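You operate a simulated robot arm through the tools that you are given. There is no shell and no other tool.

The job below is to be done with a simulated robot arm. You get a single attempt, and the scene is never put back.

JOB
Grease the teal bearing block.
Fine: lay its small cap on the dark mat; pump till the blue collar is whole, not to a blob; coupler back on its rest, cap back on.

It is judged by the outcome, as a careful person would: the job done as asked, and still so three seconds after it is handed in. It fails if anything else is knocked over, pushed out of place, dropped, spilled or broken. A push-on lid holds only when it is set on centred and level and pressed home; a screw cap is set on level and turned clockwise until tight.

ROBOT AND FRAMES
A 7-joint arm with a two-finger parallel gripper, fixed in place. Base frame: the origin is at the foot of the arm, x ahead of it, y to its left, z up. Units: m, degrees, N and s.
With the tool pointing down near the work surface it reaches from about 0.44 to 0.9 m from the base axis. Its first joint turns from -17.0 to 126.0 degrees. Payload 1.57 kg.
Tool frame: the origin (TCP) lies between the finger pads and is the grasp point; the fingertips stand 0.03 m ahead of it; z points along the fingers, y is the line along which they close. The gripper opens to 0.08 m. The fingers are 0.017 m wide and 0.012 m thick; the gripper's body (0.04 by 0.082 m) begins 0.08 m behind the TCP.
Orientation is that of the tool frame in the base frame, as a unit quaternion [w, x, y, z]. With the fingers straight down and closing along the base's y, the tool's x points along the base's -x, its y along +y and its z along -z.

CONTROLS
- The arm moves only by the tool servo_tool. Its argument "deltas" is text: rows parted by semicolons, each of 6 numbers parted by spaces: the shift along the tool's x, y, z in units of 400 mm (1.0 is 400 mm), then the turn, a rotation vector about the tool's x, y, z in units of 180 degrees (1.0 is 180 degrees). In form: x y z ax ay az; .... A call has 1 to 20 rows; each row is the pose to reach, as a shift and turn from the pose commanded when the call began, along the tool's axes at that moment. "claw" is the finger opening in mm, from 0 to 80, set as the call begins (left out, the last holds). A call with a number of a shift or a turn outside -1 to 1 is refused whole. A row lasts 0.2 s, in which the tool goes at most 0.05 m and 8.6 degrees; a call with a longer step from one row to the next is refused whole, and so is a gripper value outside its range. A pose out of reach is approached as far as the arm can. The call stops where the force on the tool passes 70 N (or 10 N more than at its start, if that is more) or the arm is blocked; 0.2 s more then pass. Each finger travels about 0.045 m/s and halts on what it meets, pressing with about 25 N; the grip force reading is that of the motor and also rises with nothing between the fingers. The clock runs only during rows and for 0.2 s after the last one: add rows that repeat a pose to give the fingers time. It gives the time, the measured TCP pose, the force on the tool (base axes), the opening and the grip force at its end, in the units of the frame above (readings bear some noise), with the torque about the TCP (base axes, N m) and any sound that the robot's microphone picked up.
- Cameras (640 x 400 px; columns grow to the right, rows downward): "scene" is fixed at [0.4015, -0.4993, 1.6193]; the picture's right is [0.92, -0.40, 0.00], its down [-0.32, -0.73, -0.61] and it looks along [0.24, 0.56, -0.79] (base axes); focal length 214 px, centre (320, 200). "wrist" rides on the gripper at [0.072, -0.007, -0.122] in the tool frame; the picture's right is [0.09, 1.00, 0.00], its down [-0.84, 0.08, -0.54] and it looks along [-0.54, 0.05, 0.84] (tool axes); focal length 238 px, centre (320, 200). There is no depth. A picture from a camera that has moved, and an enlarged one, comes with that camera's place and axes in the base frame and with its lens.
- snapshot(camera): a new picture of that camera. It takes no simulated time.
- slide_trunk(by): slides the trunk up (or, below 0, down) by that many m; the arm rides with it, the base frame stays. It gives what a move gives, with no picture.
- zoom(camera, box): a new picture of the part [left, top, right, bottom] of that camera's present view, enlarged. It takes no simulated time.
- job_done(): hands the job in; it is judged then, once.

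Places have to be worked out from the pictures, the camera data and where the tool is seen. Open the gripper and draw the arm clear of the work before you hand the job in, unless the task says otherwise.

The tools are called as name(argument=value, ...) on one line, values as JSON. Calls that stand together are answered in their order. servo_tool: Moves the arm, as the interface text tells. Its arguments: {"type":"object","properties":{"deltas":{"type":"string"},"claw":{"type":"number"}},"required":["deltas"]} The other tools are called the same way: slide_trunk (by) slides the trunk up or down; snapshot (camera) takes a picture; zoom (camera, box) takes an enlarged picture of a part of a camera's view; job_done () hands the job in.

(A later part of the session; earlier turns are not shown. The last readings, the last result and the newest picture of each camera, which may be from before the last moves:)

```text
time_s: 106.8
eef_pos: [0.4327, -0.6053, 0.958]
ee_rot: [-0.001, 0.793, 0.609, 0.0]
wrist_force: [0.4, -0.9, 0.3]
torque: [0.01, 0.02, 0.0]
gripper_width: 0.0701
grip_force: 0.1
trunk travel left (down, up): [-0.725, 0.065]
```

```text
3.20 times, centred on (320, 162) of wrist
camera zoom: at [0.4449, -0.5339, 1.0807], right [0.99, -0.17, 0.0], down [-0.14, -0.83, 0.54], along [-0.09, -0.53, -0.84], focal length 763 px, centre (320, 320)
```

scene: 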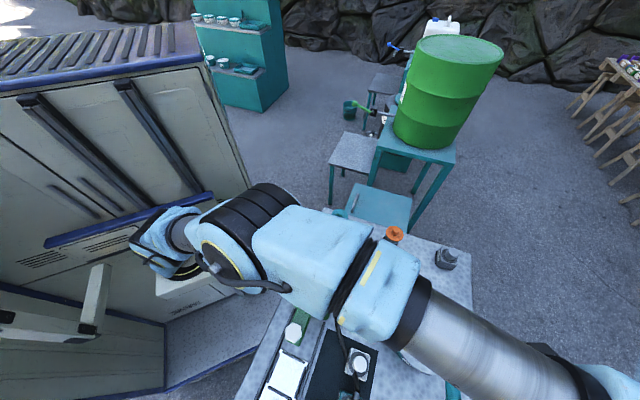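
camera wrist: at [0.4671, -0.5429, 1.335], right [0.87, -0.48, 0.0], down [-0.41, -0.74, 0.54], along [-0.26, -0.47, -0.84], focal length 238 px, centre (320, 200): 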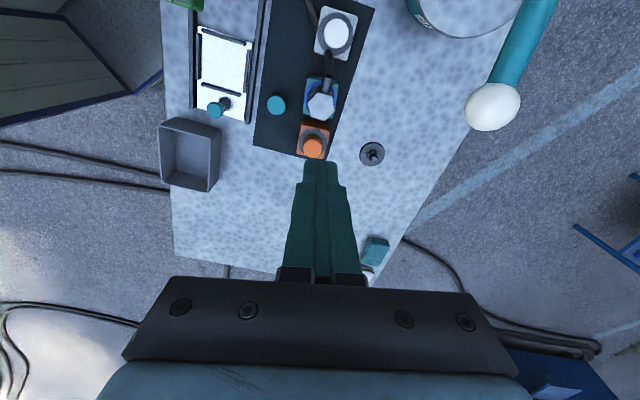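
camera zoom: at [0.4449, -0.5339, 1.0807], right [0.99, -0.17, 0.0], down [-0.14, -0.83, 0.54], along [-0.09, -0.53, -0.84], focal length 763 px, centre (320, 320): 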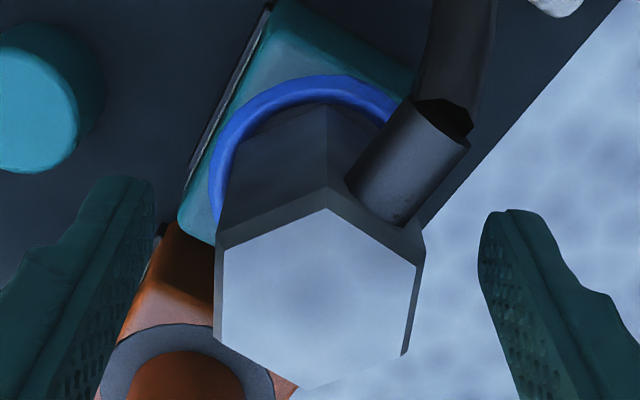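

Now it matches the earlier gripped picture. Closing on the flats.

servo_tool(deltas="0 0 0 0 0 0; 0 0 0 0 0 0; 0 0 0 0 0 0; 0 0 0 0 0 0; 0 0 0 0 0 0", claw=25)

zoom(camera="wrist", box=[220, 100, 420, 225])

```text
time_s: 108.0
eef_pos: [0.4332, -0.6043, 0.9587]
ee_rot: [-0.001, 0.793, 0.609, 0.001]
wrist_force: [0.2, -0.8, -1.0]
torque: [-0.01, -0.04, -0.03]
gripper_width: 0.0401
grip_force: 24.6
trunk travel left (down, up): [-0.725, 0.065]
```

```text
3.20 times, centred on (320, 162) of wrist
camera zoom: at [0.4449, -0.5339, 1.0808], right [0.99, -0.17, 0.0], down [-0.14, -0.83, 0.54], along [-0.09, -0.53, -0.84], focal length 763 px, centre (320, 320)
```

zoom: 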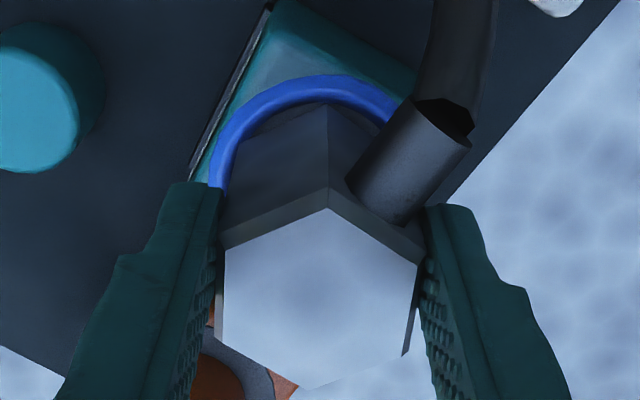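

Gripped at 40.1 mm. I lift straight up slowly and inspect the nipple and collar.

servo_tool(deltas="0 0 -0.01 0 0 0; 0 0 -0.025 0 0 0; 0 0 -0.045 0 0 0; 0 0 -0.07 0 0 0; 0 0 -0.11 0 0 0; 0 0 -0.16 0 0 0; 0 0 -0.23 0 0 0; 0 0 -0.3 0 0 0; 0 0 -0.38 0 0 0; 0 0 -0.38 0 0 0; 0 0 -0.38 0 0 0")

zoom(camera="wrist", box=[264, 70, 376, 140])

snapshot(camera="wrist")

```text
time_s: 110.4
eef_pos: [0.4366, -0.6057, 1.1108]
ee_rot: [-0.001, 0.793, 0.609, 0.0]
wrist_force: [0.3, 0.4, -0.6]
torque: [-0.01, -0.01, -0.02]
gripper_width: 0.04
grip_force: 25.3
trunk travel left (down, up): [-0.725, 0.065]
```

```text
5.71 times, centred on (320, 105) of wrist
camera zoom: at [0.4475, -0.5348, 1.2316], right [0.99, -0.17, 0.0], down [-0.14, -0.83, 0.54], along [-0.09, -0.53, -0.84], focal length 1362 px, centre (320, 743)
```

zoom: 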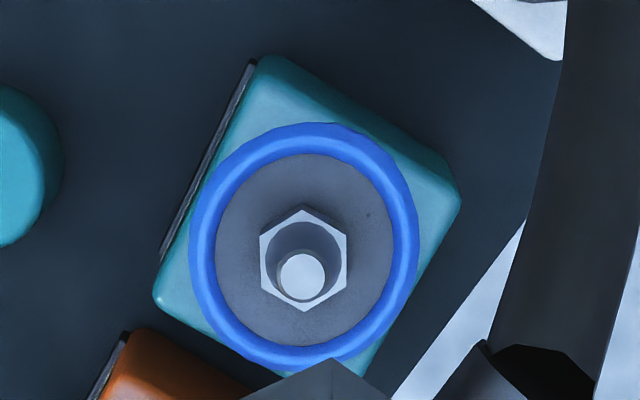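

```text
taken
camera wrist: at [0.4475, -0.5348, 1.2316], right [0.99, -0.17, 0.0], down [-0.14, -0.83, 0.54], along [-0.09, -0.53, -0.84], focal length 238 px, centre (320, 200)
```

wrist: 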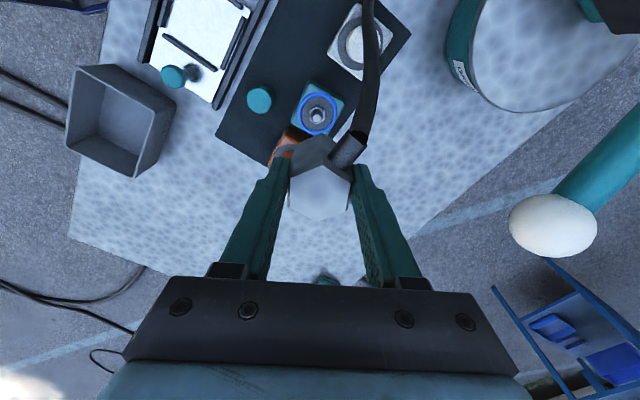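

The collar is whole and clean. I carry the coupler over to its rest and compare with the template.

servo_tool(deltas="-0.07 0.04 0 0 0 0; -0.15 0.08 0 0 0 0; -0.23 0.125 0 0 0 0; -0.31 0.17 0 0 0 0; -0.3558 0.1923 0.03 0 0 0; -0.3558 0.1923 0.12 0 0 0; -0.3558 0.1923 0.2 0 0 0; -0.3558 0.1923 0.236 0 0 0; -0.3558 0.1923 0.236 0 0 0; -0.3558 0.1923 0.236 0 0 0")

zoom(camera="wrist", box=[280, 95, 360, 145])

```text
time_s: 112.6
eef_pos: [0.4721, -0.7628, 1.0157]
ee_rot: [-0.001, 0.793, 0.609, 0.0]
wrist_force: [0.2, 0.5, -1.3]
torque: [0.0, -0.01, -0.01]
gripper_width: 0.0403
grip_force: 24.6
trunk travel left (down, up): [-0.725, 0.065]
```

```text
8.00 times, centred on (320, 120) of wrist
camera zoom: at [0.4836, -0.6913, 1.137], right [0.99, -0.17, 0.0], down [-0.14, -0.83, 0.54], along [-0.09, -0.53, -0.84], focal length 1907 px, centre (320, 840)
```

zoom: 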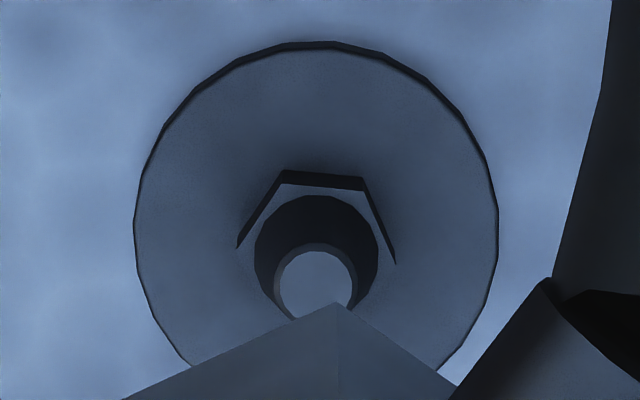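

Template match within ~0.7 mm. I apply the small correction and lower onto the post.

servo_tool(deltas="-0.001 -0.0018 0.06 0 0 0; -0.001 -0.0018 0.12 0 0 0; -0.001 -0.0018 0.17 0 0 0; -0.001 -0.0018 0.2 0 0 0; -0.001 -0.0018 0.22 0 0 0; -0.001 -0.0018 0.2365 0 0 0; -0.001 -0.0018 0.2365 0 0 0")

zoom(camera="wrist", box=[240, 90, 400, 190])

```text
time_s: 114.2
eef_pos: [0.4697, -0.7627, 0.9215]
ee_rot: [-0.001, 0.793, 0.609, 0.0]
wrist_force: [-0.2, -1.1, -2.2]
torque: [-0.01, -0.04, -0.02]
gripper_width: 0.0402
grip_force: 25.2
trunk travel left (down, up): [-0.725, 0.065]
```

```text
4.00 times, centred on (320, 140) of wrist
camera zoom: at [0.4818, -0.6918, 1.0425], right [0.99, -0.17, 0.0], down [-0.14, -0.83, 0.54], along [-0.09, -0.53, -0.84], focal length 953 px, centre (320, 440)
```

zoom: 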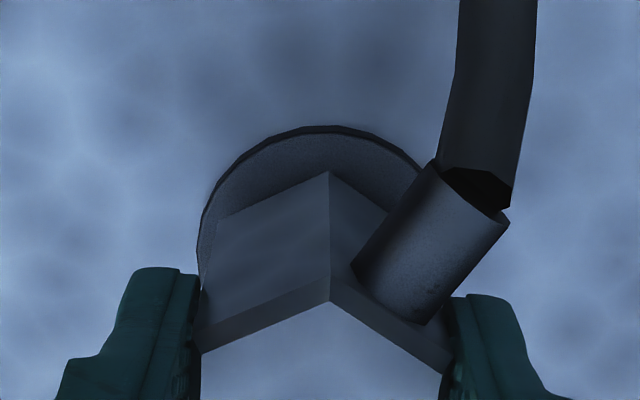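

No contact yet at 0.9215; I lower the last few mm gently.

servo_tool(deltas="0 0 0.004 0 0 0; 0 0 0.008 0 0 0; 0 0 0.011 0 0 0; 0 0 0.014 0 0 0; 0 0 0.014 0 0 0")

zoom(camera="wrist", box=[240, 90, 400, 190])

```text
time_s: 115.4
eef_pos: [0.471, -0.7617, 0.9144]
ee_rot: [-0.001, 0.793, 0.61, 0.001]
wrist_force: [0.9, 0.7, 0.2]
torque: [-0.02, -0.1, 0.02]
gripper_width: 0.0401
grip_force: 25.0
trunk travel left (down, up): [-0.725, 0.065]
```

```text
4.00 times, centred on (320, 140) of wrist
camera zoom: at [0.4822, -0.6919, 1.0377], right [0.99, -0.17, 0.0], down [-0.14, -0.83, 0.54], along [-0.09, -0.53, -0.84], focal length 953 px, centre (320, 440)
```

zoom: 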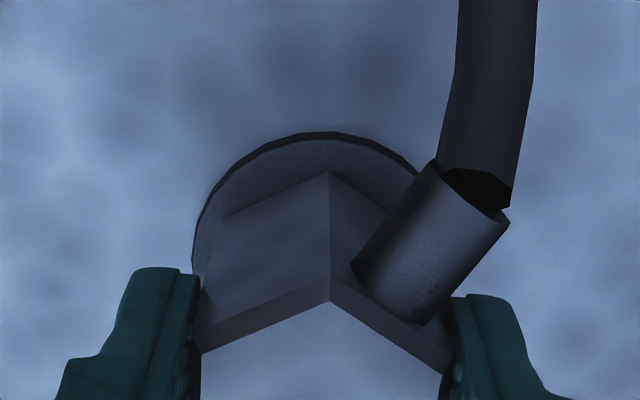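

Nearly seated; compared to the original picture the coupler sits ~2 mm toward tool -x. I shift +2 mm and lower to contact.

servo_tool(deltas="0.0025 0 -0.003 0 0 0; 0.005 0 -0.003 0 0 0; 0.005 0 0.002 0 0 0; 0.005 0 0.005 0 0 0; 0.005 0 0.008 0 0 0; 0.005 0 0.008 0 0 0")

zoom(camera="wrist", box=[240, 90, 400, 190])

```text
time_s: 116.8
eef_pos: [0.4713, -0.7621, 0.9143]
ee_rot: [0.002, 0.793, 0.609, 0.0]
wrist_force: [2.9, -4.6, 17.1]
torque: [-0.11, -0.03, 0.03]
gripper_width: 0.0407
grip_force: 24.8
trunk travel left (down, up): [-0.725, 0.065]
```

```text
4.00 times, centred on (320, 140) of wrist
camera zoom: at [0.4825, -0.6903, 1.0359], right [0.99, -0.17, 0.0], down [-0.14, -0.83, 0.54], along [-0.09, -0.54, -0.84], focal length 953 px, centre (320, 440)
```

zoom: 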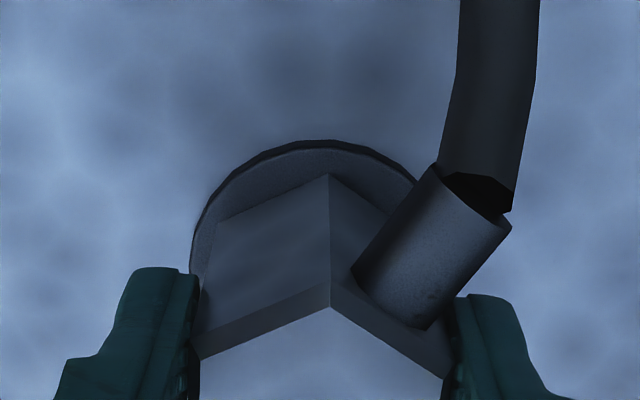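

Contact 17 N at TCP 0.914, same height as originally — seated on its rest. I relax and release.

servo_tool(deltas="0 0 -0.006 0 0 0; 0 0 -0.006 0 0 0")

servo_tool(deltas="0 0 0 0 0 0; 0 0 0 0 0 0; 0 0 0 0 0 0; 0 0 0 0 0 0", claw=68)

servo_tool(deltas="0 0 -0.05 0 0 0; 0 0 -0.13 0 0 0; 0 0 -0.22 0 0 0; 0 0 -0.3375 0 0 0; 0 0 -0.3375 0 0 0; 0 0 -0.3375 0 0 0")

zoom(camera="wrist", box=[240, 80, 400, 180])

snapshot(camera="wrist")

```text
time_s: 117.4
eef_pos: [0.4706, -0.7615, 0.9145]
ee_rot: [-0.002, 0.793, 0.609, 0.0]
wrist_force: [1.9, -1.9, 5.4]
torque: [-0.26, -0.08, 0.05]
gripper_width: 0.0404
grip_force: 25.1
trunk travel left (down, up): [-0.725, 0.065]
```

```text
time_s: 118.4
eef_pos: [0.471, -0.7608, 0.9149]
ee_rot: [-0.001, 0.794, 0.608, -0.001]
wrist_force: [1.1, -0.1, 0.2]
torque: [0.0, 0.0, 0.02]
gripper_width: 0.0681
grip_force: 0.1
trunk travel left (down, up): [-0.725, 0.065]
```

```text
time_s: 119.8
eef_pos: [0.4697, -0.7616, 1.0498]
ee_rot: [-0.001, 0.793, 0.609, 0.0]
wrist_force: [-1.0, 0.7, -0.2]
torque: [0.01, 0.0, 0.0]
gripper_width: 0.068
grip_force: 0.0
trunk travel left (down, up): [-0.725, 0.065]
```

```text
4.00 times, centred on (320, 130) of wrist
camera zoom: at [0.4814, -0.6914, 1.1724], right [0.99, -0.17, 0.0], down [-0.14, -0.83, 0.54], along [-0.09, -0.53, -0.84], focal length 953 px, centre (320, 480)
```

zoom: 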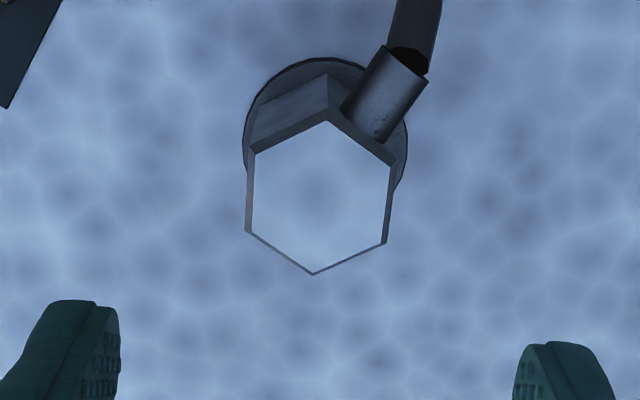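

```text
taken
camera wrist: at [0.4814, -0.6914, 1.1724], right [0.99, -0.17, 0.0], down [-0.14, -0.83, 0.54], along [-0.09, -0.53, -0.84], focal length 238 px, centre (320, 200)
```

wrist: 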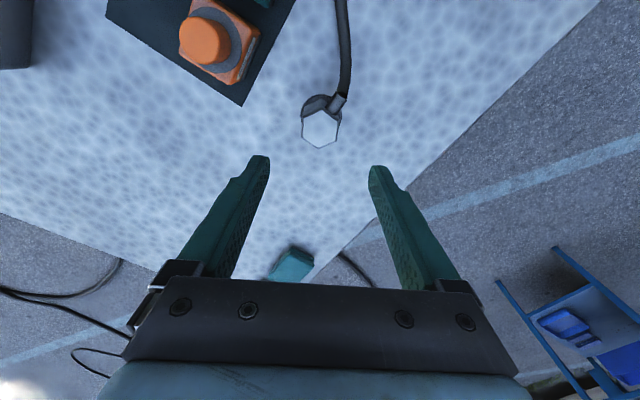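

The coupler sits on its rest just as at the start. Now I go to the cap on the mat at yaw 45°.

servo_tool(deltas="0 0 -0.03 0 0 0; 0.06 -0.065 -0.05 0 0 0.03; 0.12 -0.13 -0.05 0 0 0.06; 0.18 -0.195 -0.05 0 0 0.09; 0.24 -0.26 -0.03 0 0 0.12; 0.3 -0.33 0 0 0 0.15; 0.3585 -0.3908 0.05 0 0 0.1667; 0.3585 -0.3908 0.05 0 0 0.1667; 0.3585 -0.3908 0.05 0 0 0.1667", claw=50)

snapshot(camera="wrist")

zoom(camera="wrist", box=[240, 70, 400, 170])

snapshot(camera="scene")

```text
time_s: 121.8
eef_pos: [0.3586, -0.5818, 1.0321]
ee_rot: [-0.001, 0.924, 0.383, 0.0]
wrist_force: [-0.2, -0.5, 0.0]
torque: [0.03, -0.02, -0.02]
gripper_width: 0.0499
grip_force: 0.1
trunk travel left (down, up): [-0.725, 0.065]
```

```text
taken
camera wrist: at [0.4048, -0.5264, 1.1528], right [0.77, -0.64, 0.0], down [-0.54, -0.65, 0.54], along [-0.35, -0.42, -0.84], focal length 238 px, centre (320, 200)
```

wrist: 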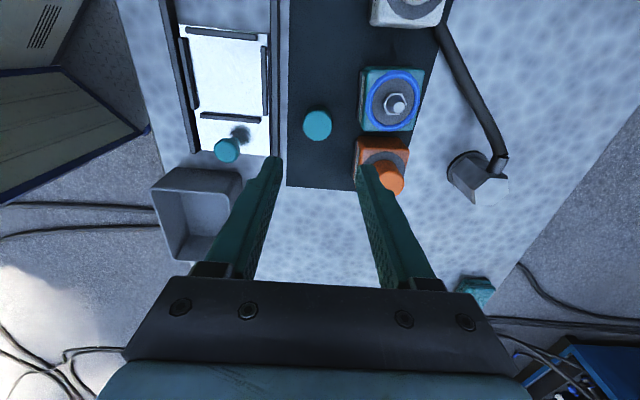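

```text
4.00 times, centred on (320, 120) of wrist
camera zoom: at [0.4048, -0.5264, 1.1528], right [0.77, -0.64, 0.0], down [-0.54, -0.65, 0.54], along [-0.35, -0.42, -0.84], focal length 953 px, centre (320, 520)
```

zoom: 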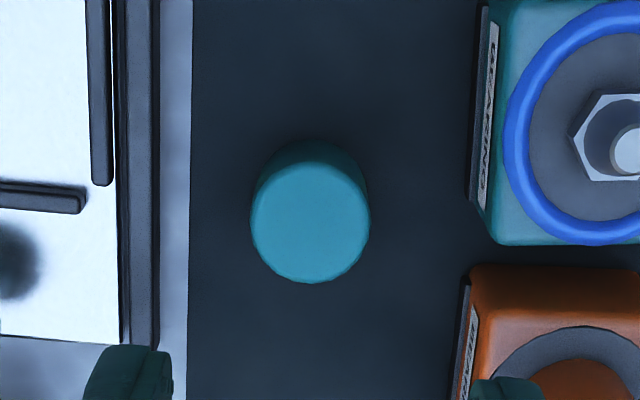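

```text
taken
```

scene: 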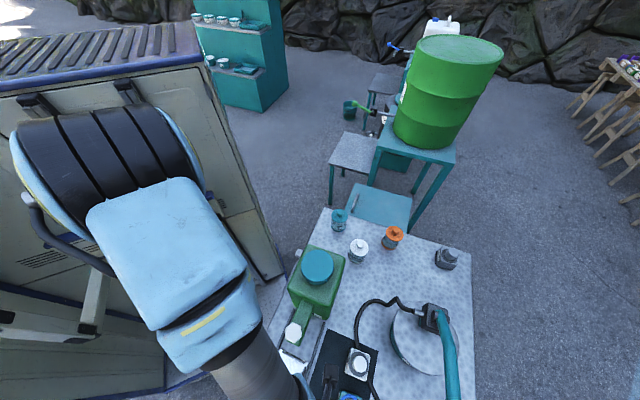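

Cap is about 3 mm off in tool -x and 2 mm in -y. I correct, narrow the opening to 45 mm and descend partway to re-check.

servo_tool(deltas="-0.0085 -0.005 0.08 0 0 0; -0.0085 -0.005 0.16 0 0 0; -0.0085 -0.005 0.255 0 0 0; -0.0085 -0.005 0.255 0 0 0; -0.0085 -0.005 0.255 0 0 0", claw=45)

zoom(camera="wrist", box=[220, 90, 420, 215])

```text
time_s: 123.0
eef_pos: [0.3546, -0.5824, 0.9284]
ee_rot: [-0.001, 0.924, 0.383, 0.0]
wrist_force: [0.0, 0.0, 0.4]
torque: [0.01, 0.0, -0.04]
gripper_width: 0.045
grip_force: 0.0
trunk travel left (down, up): [-0.725, 0.065]
```

```text
3.20 times, centred on (320, 152) of wrist
camera zoom: at [0.3992, -0.5277, 1.0503], right [0.77, -0.64, 0.0], down [-0.54, -0.65, 0.54], along [-0.35, -0.42, -0.84], focal length 763 px, centre (320, 352)
```

zoom: 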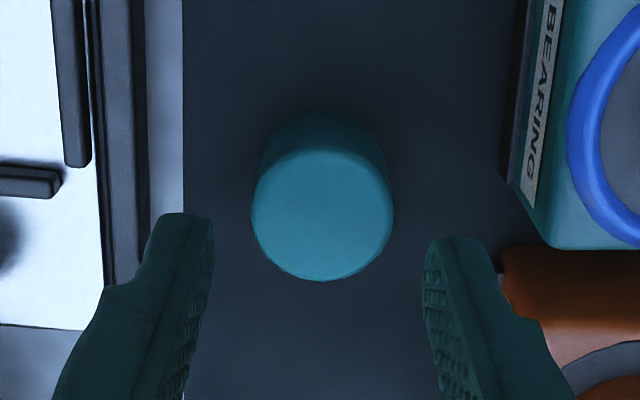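

Laterally centred; I shift 2 mm along tool +x and descend to the earlier cap height (0.888).

servo_tool(deltas="0.005 0 0.04 0 0 0; 0.005 0 0.08 0 0 0; 0.005 0 0.101 0 0 0; 0.005 0 0.101 0 0 0; 0.005 0 0.101 0 0 0")

zoom(camera="wrist", box=[220, 100, 420, 225])

```text
time_s: 124.2
eef_pos: [0.3556, -0.5812, 0.8891]
ee_rot: [-0.001, 0.924, 0.382, 0.0]
wrist_force: [-0.2, -0.7, -0.4]
torque: [-0.01, -0.01, 0.0]
gripper_width: 0.045
grip_force: 0.0
trunk travel left (down, up): [-0.725, 0.065]
```

```text
3.20 times, centred on (320, 162) of wrist
camera zoom: at [0.4006, -0.5264, 1.0107], right [0.77, -0.64, 0.0], down [-0.54, -0.65, 0.54], along [-0.35, -0.42, -0.84], focal length 763 px, centre (320, 320)
```

zoom: 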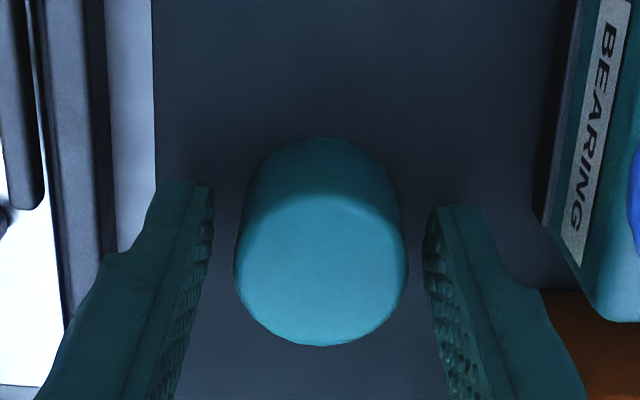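

Matches the release picture within ~1 mm. Closing on the cap.

servo_tool(deltas="0 0 0 0 0 0; 0 0 0 0 0 0; 0 0 0 0 0 0; 0 0 0 0 0 0", claw=20)

servo_tool(deltas="0 0 -0.03 0 0 0; 0 0 -0.1 0 0 0; 0 0 -0.2 0 0 0; 0 0 -0.29 0 0 0; 0 0 -0.29 0 0 0; 0 0 -0.29 0 0 0")

zoom(camera="wrist", box=[220, 80, 420, 205])

snapshot(camera="wrist")

```text
time_s: 125.2
eef_pos: [0.3555, -0.5812, 0.8892]
ee_rot: [-0.001, 0.924, 0.382, -0.001]
wrist_force: [0.6, 0.0, 0.2]
torque: [0.01, 0.02, 0.01]
gripper_width: 0.0331
grip_force: 24.3
trunk travel left (down, up): [-0.725, 0.065]
```

```text
time_s: 126.6
eef_pos: [0.3526, -0.5821, 1.0035]
ee_rot: [0.0, 0.924, 0.383, -0.001]
wrist_force: [-0.4, 0.5, 0.2]
torque: [-0.01, 0.05, 0.03]
gripper_width: 0.0331
grip_force: 25.0
trunk travel left (down, up): [-0.725, 0.065]
```

```text
3.20 times, centred on (320, 142) of wrist
camera zoom: at [0.3986, -0.5275, 1.125], right [0.77, -0.64, 0.0], down [-0.54, -0.65, 0.54], along [-0.35, -0.42, -0.84], focal length 763 px, centre (320, 384)
```

zoom: 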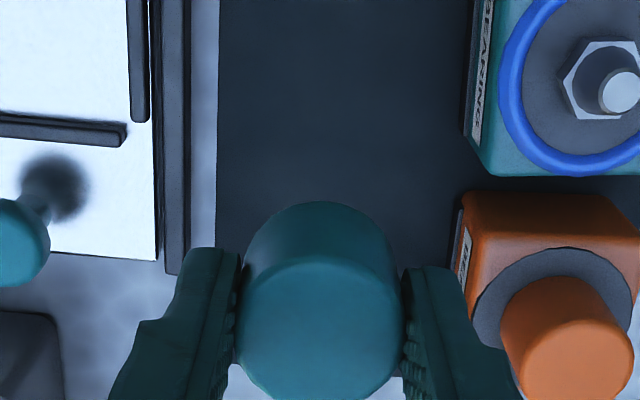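

```text
taken
camera wrist: at [0.3986, -0.5275, 1.125], right [0.77, -0.64, 0.0], down [-0.54, -0.65, 0.54], along [-0.35, -0.42, -0.84], focal length 238 px, centre (320, 200)
```

wrist: 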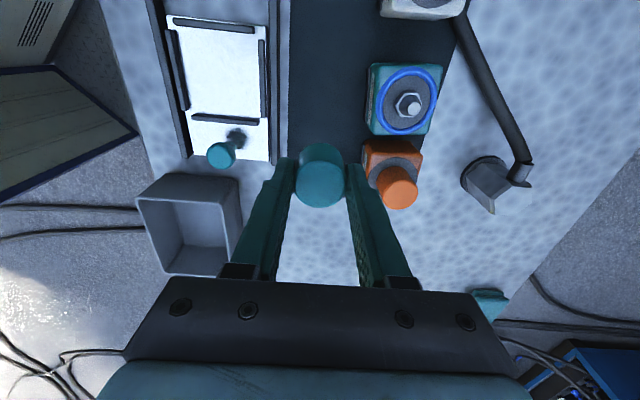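

Cap held as before. I carry it over the nipple at the same relative height as in the original lift-off picture so I can compare.

servo_tool(deltas="0.02 0.04 -0.02 0 0 0; 0.045 0.085 -0.02 0 0 0; 0.07 0.13 -0.02 0 0 0; 0.0946 0.1787 -0.02 0 0 0; 0.0946 0.1787 0.018 0 0 0; 0.0946 0.1787 0.018 0 0 0; 0.0946 0.1787 0.018 0 0 0")

zoom(camera="wrist", box=[220, 80, 420, 205])

```text
time_s: 128.2
eef_pos: [0.4314, -0.6055, 0.997]
ee_rot: [0.0, 0.924, 0.382, -0.001]
wrist_force: [0.8, -0.7, 0.1]
torque: [0.02, 0.01, -0.01]
gripper_width: 0.0332
grip_force: 25.0
trunk travel left (down, up): [-0.725, 0.065]
```

```text
3.20 times, centred on (320, 142) of wrist
camera zoom: at [0.4785, -0.5515, 1.1185], right [0.77, -0.64, 0.0], down [-0.54, -0.65, 0.54], along [-0.35, -0.42, -0.84], focal length 763 px, centre (320, 384)
```

zoom: 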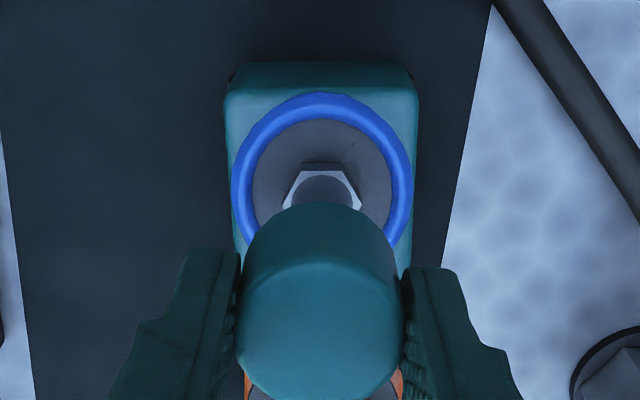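

Compared with the lift-off picture the nipple is ~1.5 mm further along -tool x. I correct this and lower slowly to just above engagement.

servo_tool(deltas="-0.0038 -0.0007 0 0 0 0; -0.0038 -0.0007 0.03 0 0 0; -0.0038 -0.0007 0.06 0 0 0; -0.0038 -0.0007 0.09 0 0 0; -0.0038 -0.0007 0.105 0 0 0; -0.0038 -0.0007 0.105 0 0 0")

zoom(camera="wrist", box=[220, 100, 420, 225])

```text
time_s: 129.6
eef_pos: [0.4309, -0.6059, 0.9529]
ee_rot: [-0.001, 0.924, 0.382, -0.001]
wrist_force: [0.4, -0.5, -0.7]
torque: [-0.01, -0.02, 0.04]
gripper_width: 0.0334
grip_force: 25.1
trunk travel left (down, up): [-0.725, 0.065]
```

```text
3.20 times, centred on (320, 162) of wrist
camera zoom: at [0.4764, -0.5503, 1.0755], right [0.77, -0.64, 0.0], down [-0.54, -0.65, 0.54], along [-0.35, -0.42, -0.84], focal length 763 px, centre (320, 320)
```

zoom: 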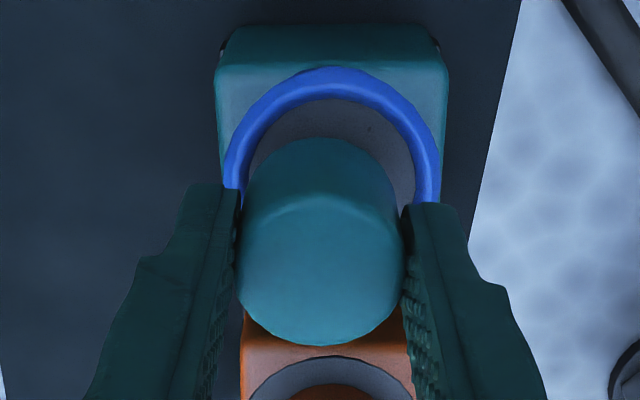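

The cap is going over the nipple with no contact. Since the fingertips would come close to the grease collar at full depth, I lower only to TCP ≈0.945 and look.

servo_tool(deltas="0 0 0.006 0 0 0; 0 0 0.012 0 0 0; 0 0 0.018 0 0 0; 0 0 0.0235 0 0 0; 0 0 0.0235 0 0 0")

zoom(camera="wrist", box=[220, 100, 420, 225])

```text
time_s: 130.8
eef_pos: [0.4307, -0.6062, 0.9449]
ee_rot: [-0.001, 0.924, 0.382, 0.0]
wrist_force: [-0.1, -0.9, -0.5]
torque: [0.01, -0.02, 0.03]
gripper_width: 0.0331
grip_force: 24.7
trunk travel left (down, up): [-0.725, 0.065]
```

```text
3.20 times, centred on (320, 162) of wrist
camera zoom: at [0.4766, -0.5511, 1.0663], right [0.77, -0.64, 0.0], down [-0.54, -0.65, 0.54], along [-0.35, -0.42, -0.84], focal length 763 px, centre (320, 320)
```

zoom: 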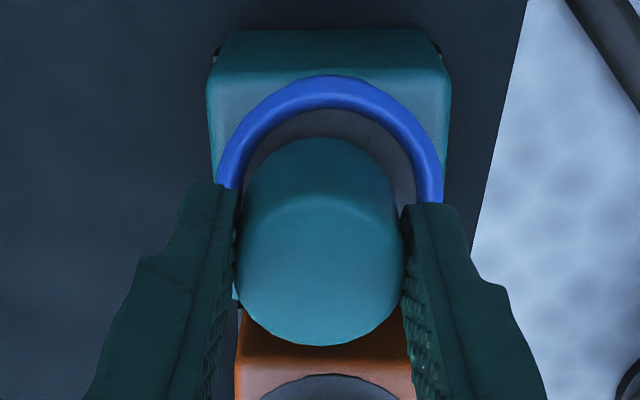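

The collar/block appears ~1.9 mm toward tool +y relative to the cap. I shift the cap +1.9 mm to be centred before pressing.

servo_tool(deltas="0 0.0024 -0.004 0 0 0; 0 0.0047 -0.004 0 0 0; 0 0.0047 -0.004 0 0 0; 0 0.0047 0 0 0 0; 0 0.0047 0 0 0 0")

zoom(camera="wrist", box=[220, 100, 420, 225])

```text
time_s: 132.0
eef_pos: [0.4324, -0.6074, 0.945]
ee_rot: [-0.001, 0.924, 0.383, -0.001]
wrist_force: [-0.2, 0.7, -0.2]
torque: [-0.03, 0.0, 0.02]
gripper_width: 0.0334
grip_force: 25.8
trunk travel left (down, up): [-0.725, 0.065]
```

```text
3.20 times, centred on (320, 162) of wrist
camera zoom: at [0.4779, -0.5523, 1.0664], right [0.77, -0.64, 0.0], down [-0.54, -0.65, 0.54], along [-0.35, -0.42, -0.84], focal length 763 px, centre (320, 320)
```

zoom: 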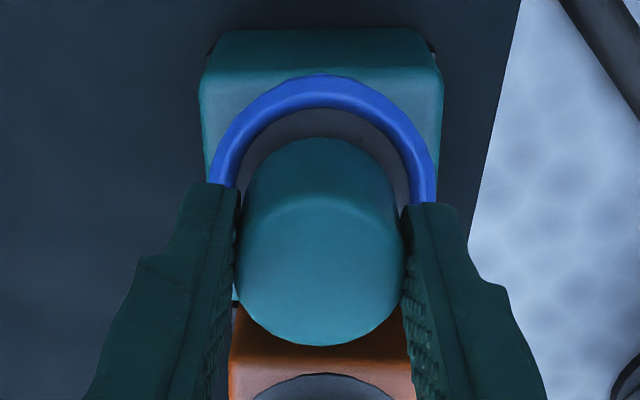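

Now centred laterally. I continue down gently to 0.940.

servo_tool(deltas="0 0 0.004 0 0 0; 0 0 0.008 0 0 0; 0 0 0.0115 0 0 0; 0 0 0.0115 0 0 0")

zoom(camera="wrist", box=[220, 120, 420, 245])

```text
time_s: 133.0
eef_pos: [0.4324, -0.6087, 0.9395]
ee_rot: [-0.001, 0.924, 0.383, -0.001]
wrist_force: [0.0, 0.7, -0.6]
torque: [0.0, -0.02, 0.01]
gripper_width: 0.0334
grip_force: 24.4
trunk travel left (down, up): [-0.725, 0.065]
```

```text
3.20 times, centred on (320, 182) of wrist
camera zoom: at [0.4783, -0.5529, 1.0621], right [0.77, -0.64, 0.0], down [-0.54, -0.65, 0.54], along [-0.35, -0.42, -0.84], focal length 763 px, centre (320, 256)
```

zoom: 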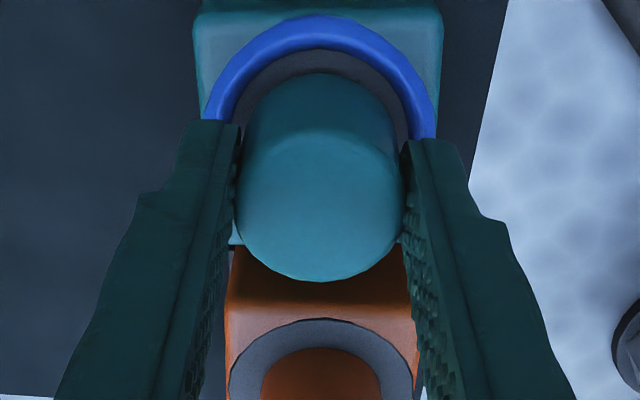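

The block edges match the original seated picture, so the cap is aligned over the nipple, ~2 mm from home. To keep the fingertips off the grease collar I release here, rise, and will press it home from above with closed fingers.

servo_tool(deltas="0 0 0 0 0 0; 0 0 0 0 0 0; 0 0 0 0 0 0", claw=38)

servo_tool(deltas="0 0 -0.03 0 0 0; 0 0 -0.07 0 0 0; 0 0 -0.12 0 0 0; 0 0 -0.12 0 0 0")

zoom(camera="wrist", box=[220, 90, 420, 215])

```text
time_s: 133.8
eef_pos: [0.4334, -0.6073, 0.9404]
ee_rot: [-0.001, 0.924, 0.383, -0.001]
wrist_force: [0.2, 0.4, -0.5]
torque: [0.0, -0.02, -0.02]
gripper_width: 0.0379
grip_force: 0.0
trunk travel left (down, up): [-0.725, 0.065]
```

```text
time_s: 134.8
eef_pos: [0.4329, -0.608, 0.9891]
ee_rot: [-0.001, 0.924, 0.383, 0.001]
wrist_force: [-0.7, -0.6, 0.2]
torque: [-0.01, 0.02, -0.01]
gripper_width: 0.0381
grip_force: 0.1
trunk travel left (down, up): [-0.725, 0.065]
```

```text
3.20 times, centred on (320, 152) of wrist
camera zoom: at [0.4779, -0.5523, 1.1105], right [0.77, -0.64, 0.0], down [-0.54, -0.65, 0.54], along [-0.35, -0.42, -0.84], focal length 763 px, centre (320, 352)
```

zoom: 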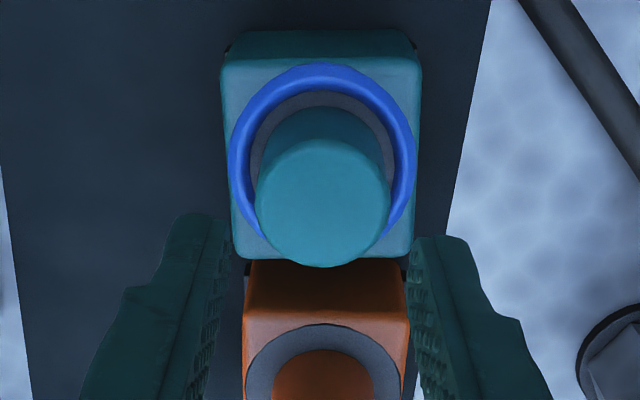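

The cap sits upright over the nipple and the collar is intact. I close the fingers above it and press down on its centre.

servo_tool(deltas="0 0 0 0 0 0; 0 0 0 0 0 0; 0 0 0 0 0 0; 0 0 0 0 0 0; 0 0 0 0 0 0", claw=0)

servo_tool(deltas="0.003 0 0.03 0 0 0; 0.003 0 0.055 0 0 0; 0.003 0 0.065 0 0 0; 0.003 0 0.072 0 0 0; 0.003 0 0.072 0 0 0")

zoom(camera="wrist", box=[220, 90, 420, 215])

```text
time_s: 136.0
eef_pos: [0.4318, -0.6074, 0.9886]
ee_rot: [-0.001, 0.924, 0.383, 0.0]
wrist_force: [1.0, -0.2, 0.6]
torque: [0.0, -0.05, -0.02]
gripper_width: 0.0002
grip_force: 21.1
trunk travel left (down, up): [-0.725, 0.065]
```

```text
time_s: 137.2
eef_pos: [0.4339, -0.6065, 0.9602]
ee_rot: [-0.001, 0.924, 0.383, 0.001]
wrist_force: [-0.4, 2.2, 9.1]
torque: [0.02, -0.02, 0.0]
gripper_width: 0.0
grip_force: 21.5
trunk travel left (down, up): [-0.725, 0.065]
```

```text
3.20 times, centred on (320, 152) of wrist
camera zoom: at [0.4789, -0.5513, 1.0816], right [0.77, -0.64, 0.0], down [-0.54, -0.65, 0.54], along [-0.35, -0.42, -0.84], focal length 763 px, centre (320, 352)
```

zoom: 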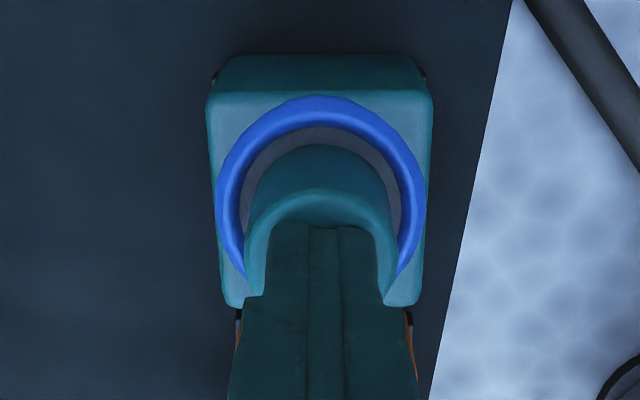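

Contact at TCP ≈0.960 (9 N). I press further in small steps to push the cap home.

servo_tool(deltas="0 0 0.0025 0 0 0; 0 0 0.005 0 0 0; 0 0 0.0075 0 0 0; 0 0 0.01 0 0 0; 0 0 0.01 0 0 0")

```text
time_s: 138.4
eef_pos: [0.4334, -0.6068, 0.9599]
ee_rot: [0.001, 0.923, 0.384, 0.0]
wrist_force: [1.5, 7.3, 47.2]
torque: [0.25, -0.02, -0.04]
gripper_width: 0.0001
grip_force: 21.3
trunk travel left (down, up): [-0.725, 0.065]
```

Solid at 47 N with the top at ≈0.930, the original cap height. One slightly firmer press, then I release upward.

servo_tool(deltas="0 0 0.0025 0 0 0; 0 0 0.0025 0 0 0")

servo_tool(deltas="0 0 -0.02 0 0 0; 0 0 -0.08 0 0 0; 0 0 -0.18 0 0 0; 0 0 -0.28 0 0 0; 0 0 -0.35 0 0 0; 0 0 -0.35 0 0 0")

zoom(camera="wrist", box=[264, 70, 376, 140])

snapshot(camera="wrist")

```text
time_s: 139.0
eef_pos: [0.4347, -0.6069, 0.9595]
ee_rot: [0.002, 0.924, 0.383, 0.001]
wrist_force: [1.3, 7.2, 57.9]
torque: [0.24, -0.07, -0.04]
gripper_width: 0.0
grip_force: 20.9
trunk travel left (down, up): [-0.725, 0.065]
```

```text
time_s: 140.4
eef_pos: [0.433, -0.6074, 1.0961]
ee_rot: [0.0, 0.924, 0.383, -0.001]
wrist_force: [0.2, 0.1, 0.5]
torque: [-0.01, -0.01, 0.02]
gripper_width: 0.0
grip_force: 20.9
trunk travel left (down, up): [-0.725, 0.065]
```

```text
5.71 times, centred on (320, 105) of wrist
camera zoom: at [0.4788, -0.5517, 1.2166], right [0.77, -0.64, 0.0], down [-0.54, -0.65, 0.54], along [-0.35, -0.42, -0.84], focal length 1362 px, centre (320, 743)
```

zoom: 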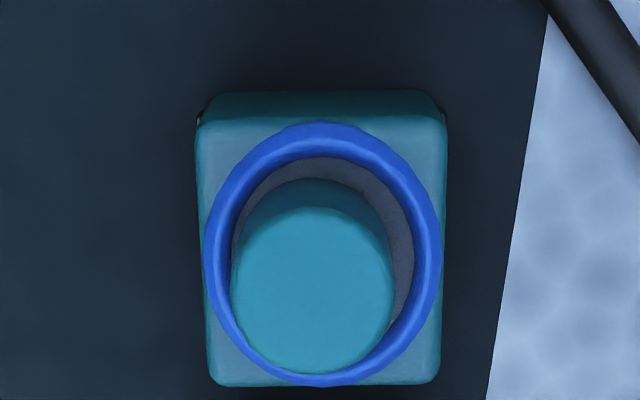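

```text
taken
camera wrist: at [0.4788, -0.5517, 1.2166], right [0.77, -0.64, 0.0], down [-0.54, -0.65, 0.54], along [-0.35, -0.42, -0.84], focal length 238 px, centre (320, 200)
```

wrist: 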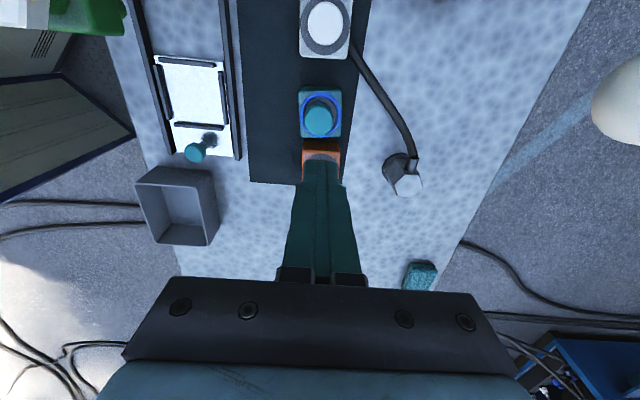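

The cap is slightly off-centre and tilted (~2 mm toward tool -y) — not properly seated. The ring centre is right under the TCP, so I'll re-grip the cap high (tips above the collar), which centres and levels it, then press it home while gripped.

servo_tool(deltas="0 0 0 0 0 0; 0 0 0 0 0 0; 0 0 0 0 0 0; 0 0 0.1 0 0 0; 0 0 0.2 0 0 0; 0 0 0.28 0 0 0; 0 0 0.34 0 0 0; 0 0 0.37 0 0 0; 0 0 0.37 0 0 0; 0 0 0.37 0 0 0", claw=48)

zoom(camera="wrist", box=[220, 110, 420, 235])

```text
time_s: 142.6
eef_pos: [0.4339, -0.6063, 0.9472]
ee_rot: [-0.001, 0.924, 0.382, -0.001]
wrist_force: [0.6, -0.4, 0.6]
torque: [0.05, -0.01, 0.03]
gripper_width: 0.048
grip_force: 0.0
trunk travel left (down, up): [-0.725, 0.065]
```

```text
3.20 times, centred on (320, 172) of wrist
camera zoom: at [0.4793, -0.5512, 1.0691], right [0.77, -0.64, 0.0], down [-0.54, -0.65, 0.54], along [-0.35, -0.42, -0.84], focal length 763 px, centre (320, 288)
```

zoom: 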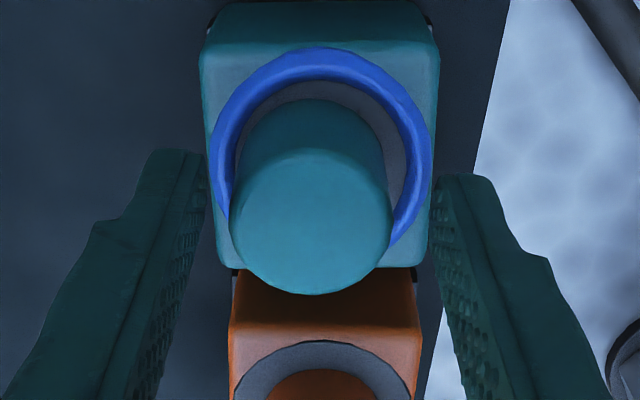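

Cap leans ~2 mm toward the left finger. I close now to centre and level it.

servo_tool(deltas="0 0 0 0 0 0; 0 0 0 0 0 0; 0 0 0 0 0 0; 0 0 0 0 0 0; 0 0 0 0 0 0", claw=20)

zoom(camera="wrist", box=[220, 110, 420, 235])

```text
time_s: 143.8
eef_pos: [0.4343, -0.6058, 0.9472]
ee_rot: [-0.001, 0.924, 0.383, -0.001]
wrist_force: [-0.8, -0.1, 0.1]
torque: [0.0, 0.0, -0.01]
gripper_width: 0.033
grip_force: 24.8
trunk travel left (down, up): [-0.725, 0.065]
```

```text
3.20 times, centred on (320, 172) of wrist
camera zoom: at [0.4793, -0.5512, 1.0693], right [0.77, -0.64, 0.0], down [-0.54, -0.65, 0.54], along [-0.35, -0.42, -0.84], focal length 763 px, centre (320, 288)
```

zoom: 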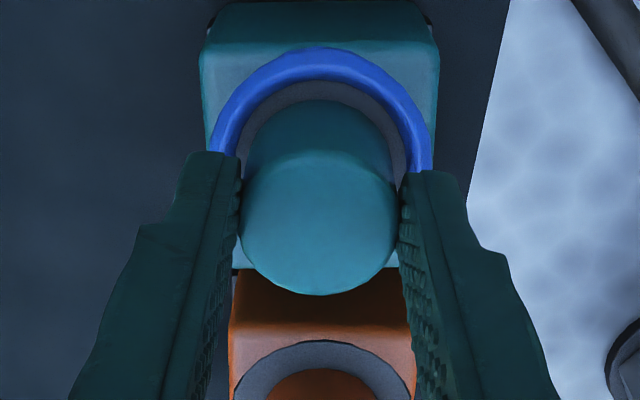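

Centred and level now. I nudge +1 mm along tool x and press down while gripping, in small steps.

servo_tool(deltas="0.0025 0 0 0 0 0; 0.0025 0 0.0025 0 0 0; 0.0025 0 0.005 0 0 0; 0.0025 0 0.0075 0 0 0; 0.0025 0 0.0075 0 0 0")

zoom(camera="wrist", box=[220, 110, 420, 235])

```text
time_s: 145.0
eef_pos: [0.4342, -0.6055, 0.9446]
ee_rot: [0.001, 0.924, 0.382, 0.0]
wrist_force: [3.9, -0.3, 19.4]
torque: [0.03, 0.01, 0.04]
gripper_width: 0.0333
grip_force: 24.8
trunk travel left (down, up): [-0.725, 0.065]
```

```text
3.20 times, centred on (320, 172) of wrist
camera zoom: at [0.4797, -0.5501, 1.0669], right [0.77, -0.64, 0.0], down [-0.54, -0.65, 0.54], along [-0.35, -0.42, -0.84], focal length 763 px, centre (320, 288)
```

zoom: 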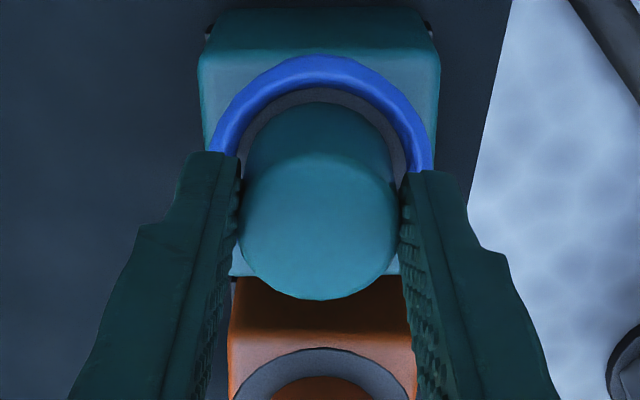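

The gripper slides slightly over the cap at ~19 N, i.e. the cap is against its stop. I press a bit more while it's held level, then relax and release.

servo_tool(deltas="0 0 0.0025 0 0 0; 0 0 0.005 0 0 0; 0 0 0.005 0 0 0")

servo_tool(deltas="0 0 -0.004 0 0 0; 0 0 -0.008 0 0 0; 0 0 -0.008 0 0 0")

servo_tool(deltas="0 0 0 0 0 0; 0 0 0 0 0 0; 0 0 0 0 0 0; 0 0 -0.05 0 0 0; 0 0 -0.12 0 0 0; 0 0 -0.12 0 0 0", claw=44)

zoom(camera="wrist", box=[220, 90, 420, 215])

```text
time_s: 145.8
eef_pos: [0.4332, -0.6051, 0.9415]
ee_rot: [0.001, 0.924, 0.383, -0.001]
wrist_force: [3.7, -0.5, 18.1]
torque: [-0.01, -0.04, 0.03]
gripper_width: 0.0332
grip_force: 25.0
trunk travel left (down, up): [-0.725, 0.065]
```

```text
time_s: 146.6
eef_pos: [0.4328, -0.6057, 0.9447]
ee_rot: [-0.001, 0.924, 0.382, -0.001]
wrist_force: [-0.2, 0.3, -0.6]
torque: [0.02, -0.02, 0.01]
gripper_width: 0.0331
grip_force: 25.3
trunk travel left (down, up): [-0.725, 0.065]
```

```text
time_s: 148.0
eef_pos: [0.4332, -0.606, 0.9936]
ee_rot: [-0.002, 0.924, 0.382, -0.001]
wrist_force: [-0.2, 0.4, 0.8]
torque: [-0.04, 0.01, 0.01]
gripper_width: 0.0441
grip_force: 0.2
trunk travel left (down, up): [-0.725, 0.065]
```

```text
3.20 times, centred on (320, 152) of wrist
camera zoom: at [0.4789, -0.5512, 1.1152], right [0.77, -0.64, 0.0], down [-0.54, -0.65, 0.54], along [-0.35, -0.42, -0.84], focal length 763 px, centre (320, 352)
```

zoom: 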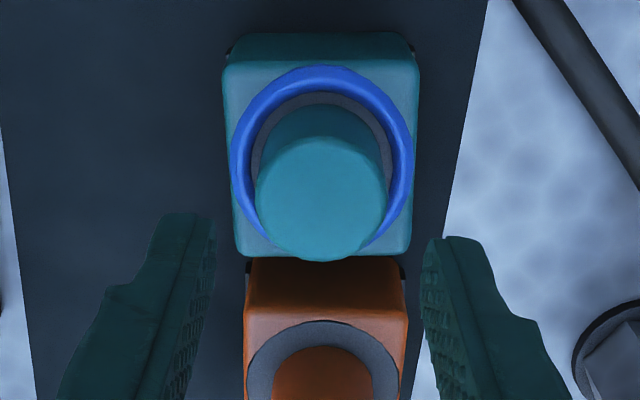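

The cap is centred and level over the nipple. Now I press it from the top with closed fingers, exactly centred, in gentle steps.

servo_tool(deltas="0 0 0 0 0 0; 0 0 0 0 0 0; 0 0 0 0 0 0; 0 0 0 0 0 0; 0 0 0.04 0 0 0; 0 0 0.07 0 0 0; 0 0 0.08 0 0 0; 0 0 0.085 0 0 0; 0 0 0.0875 0 0 0; 0 0 0.0875 0 0 0", claw=0)

zoom(camera="wrist", box=[220, 90, 420, 215])

```text
time_s: 150.2
eef_pos: [0.434, -0.6058, 0.9594]
ee_rot: [0.001, 0.924, 0.382, 0.001]
wrist_force: [-2.8, 4.1, 20.7]
torque: [0.14, 0.11, 0.0]
gripper_width: 0.0
grip_force: 21.4
trunk travel left (down, up): [-0.725, 0.065]
```

```text
3.20 times, centred on (320, 152) of wrist
camera zoom: at [0.4789, -0.5508, 1.0813], right [0.77, -0.64, 0.0], down [-0.54, -0.65, 0.54], along [-0.35, -0.42, -0.84], focal length 763 px, centre (320, 352)
```

zoom: 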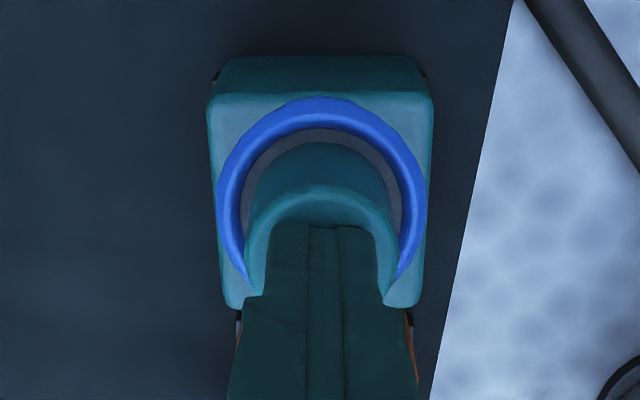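

Stop height is unchanged (0.9294 top), so the cap is fully down and centred. I add a firmer press to ~45 N, then lift and check alignment.

servo_tool(deltas="0 0 0.002 0 0 0; 0 0 0.004 0 0 0; 0 0 0.005 0 0 0; 0 0 0.005 0 0 0")

servo_tool(deltas="0 0 -0.004 0 0 0; 0 0 -0.008 0 0 0; 0 0 -0.012 0 0 0; 0 0 -0.05 0 0 0; 0 0 -0.15 0 0 0; 0 0 -0.25 0 0 0; 0 0 -0.35 0 0 0; 0 0 -0.35 0 0 0")

zoom(camera="wrist", box=[264, 70, 376, 140])

```text
time_s: 151.2
eef_pos: [0.4333, -0.6051, 0.9591]
ee_rot: [0.002, 0.924, 0.383, 0.001]
wrist_force: [0.3, 4.1, 48.8]
torque: [0.15, -0.03, 0.0]
gripper_width: 0.0
grip_force: 21.5
trunk travel left (down, up): [-0.725, 0.065]
```

```text
time_s: 153.0
eef_pos: [0.4346, -0.6069, 1.0968]
ee_rot: [-0.001, 0.924, 0.383, 0.0]
wrist_force: [0.7, -0.2, -0.1]
torque: [0.02, -0.01, 0.03]
gripper_width: 0.0
grip_force: 20.9
trunk travel left (down, up): [-0.725, 0.065]
```

```text
5.71 times, centred on (320, 105) of wrist
camera zoom: at [0.4789, -0.5524, 1.2181], right [0.77, -0.64, 0.0], down [-0.54, -0.65, 0.54], along [-0.35, -0.42, -0.84], focal length 1362 px, centre (320, 743)
```

zoom: 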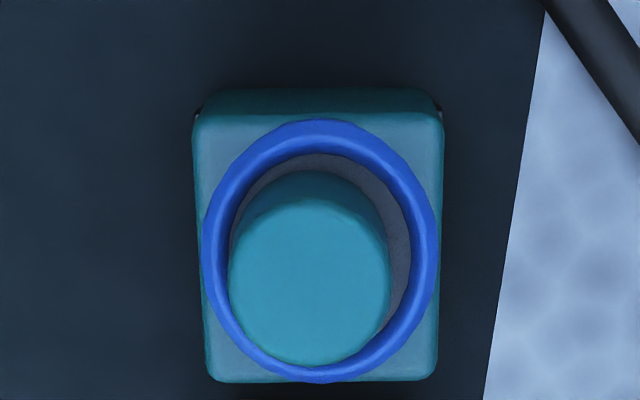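

Under hard pressing the cap creeps ~2 mm sideways within its play, though it's down at its stop and level. I re-centre it once more by gripping high, press lightly, and this time open without any upward move first.

servo_tool(deltas="0 -0.0012 0 0 0 0; 0 -0.0012 0 0 0 0; 0 -0.0012 0 0 0 0; 0 -0.0012 0.1 0 0 0; 0 -0.0012 0.2 0 0 0; 0 -0.0012 0.28 0 0 0; 0 -0.0012 0.34 0 0 0; 0 -0.0012 0.37 0 0 0; 0 -0.0012 0.37 0 0 0; 0 -0.0012 0.37 0 0 0", claw=48)

servo_tool(deltas="0 0 0 0 0 0; 0 0 0 0 0 0; 0 0 0 0 0 0; 0 0 0 0 0 0; 0 0 0 0 0 0", claw=20)

zoom(camera="wrist", box=[220, 110, 420, 235])

```text
time_s: 155.2
eef_pos: [0.4323, -0.6053, 0.946]
ee_rot: [-0.002, 0.924, 0.383, 0.0]
wrist_force: [-0.1, -0.2, -0.1]
torque: [0.02, 0.02, 0.0]
gripper_width: 0.0479
grip_force: 0.0
trunk travel left (down, up): [-0.725, 0.065]
```

```text
time_s: 156.4
eef_pos: [0.4324, -0.6055, 0.9478]
ee_rot: [-0.001, 0.924, 0.383, 0.0]
wrist_force: [0.8, 0.0, -0.1]
torque: [0.0, -0.01, 0.0]
gripper_width: 0.033
grip_force: 25.2
trunk travel left (down, up): [-0.725, 0.065]
```

```text
3.20 times, centred on (320, 172) of wrist
camera zoom: at [0.4788, -0.5511, 1.0689], right [0.77, -0.64, 0.0], down [-0.54, -0.65, 0.54], along [-0.35, -0.42, -0.84], focal length 763 px, centre (320, 288)
```

zoom: 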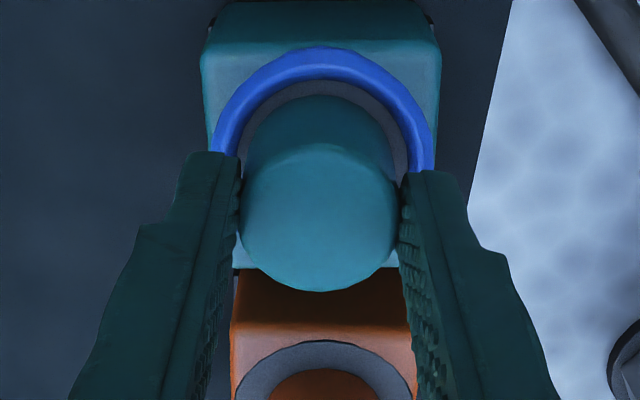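

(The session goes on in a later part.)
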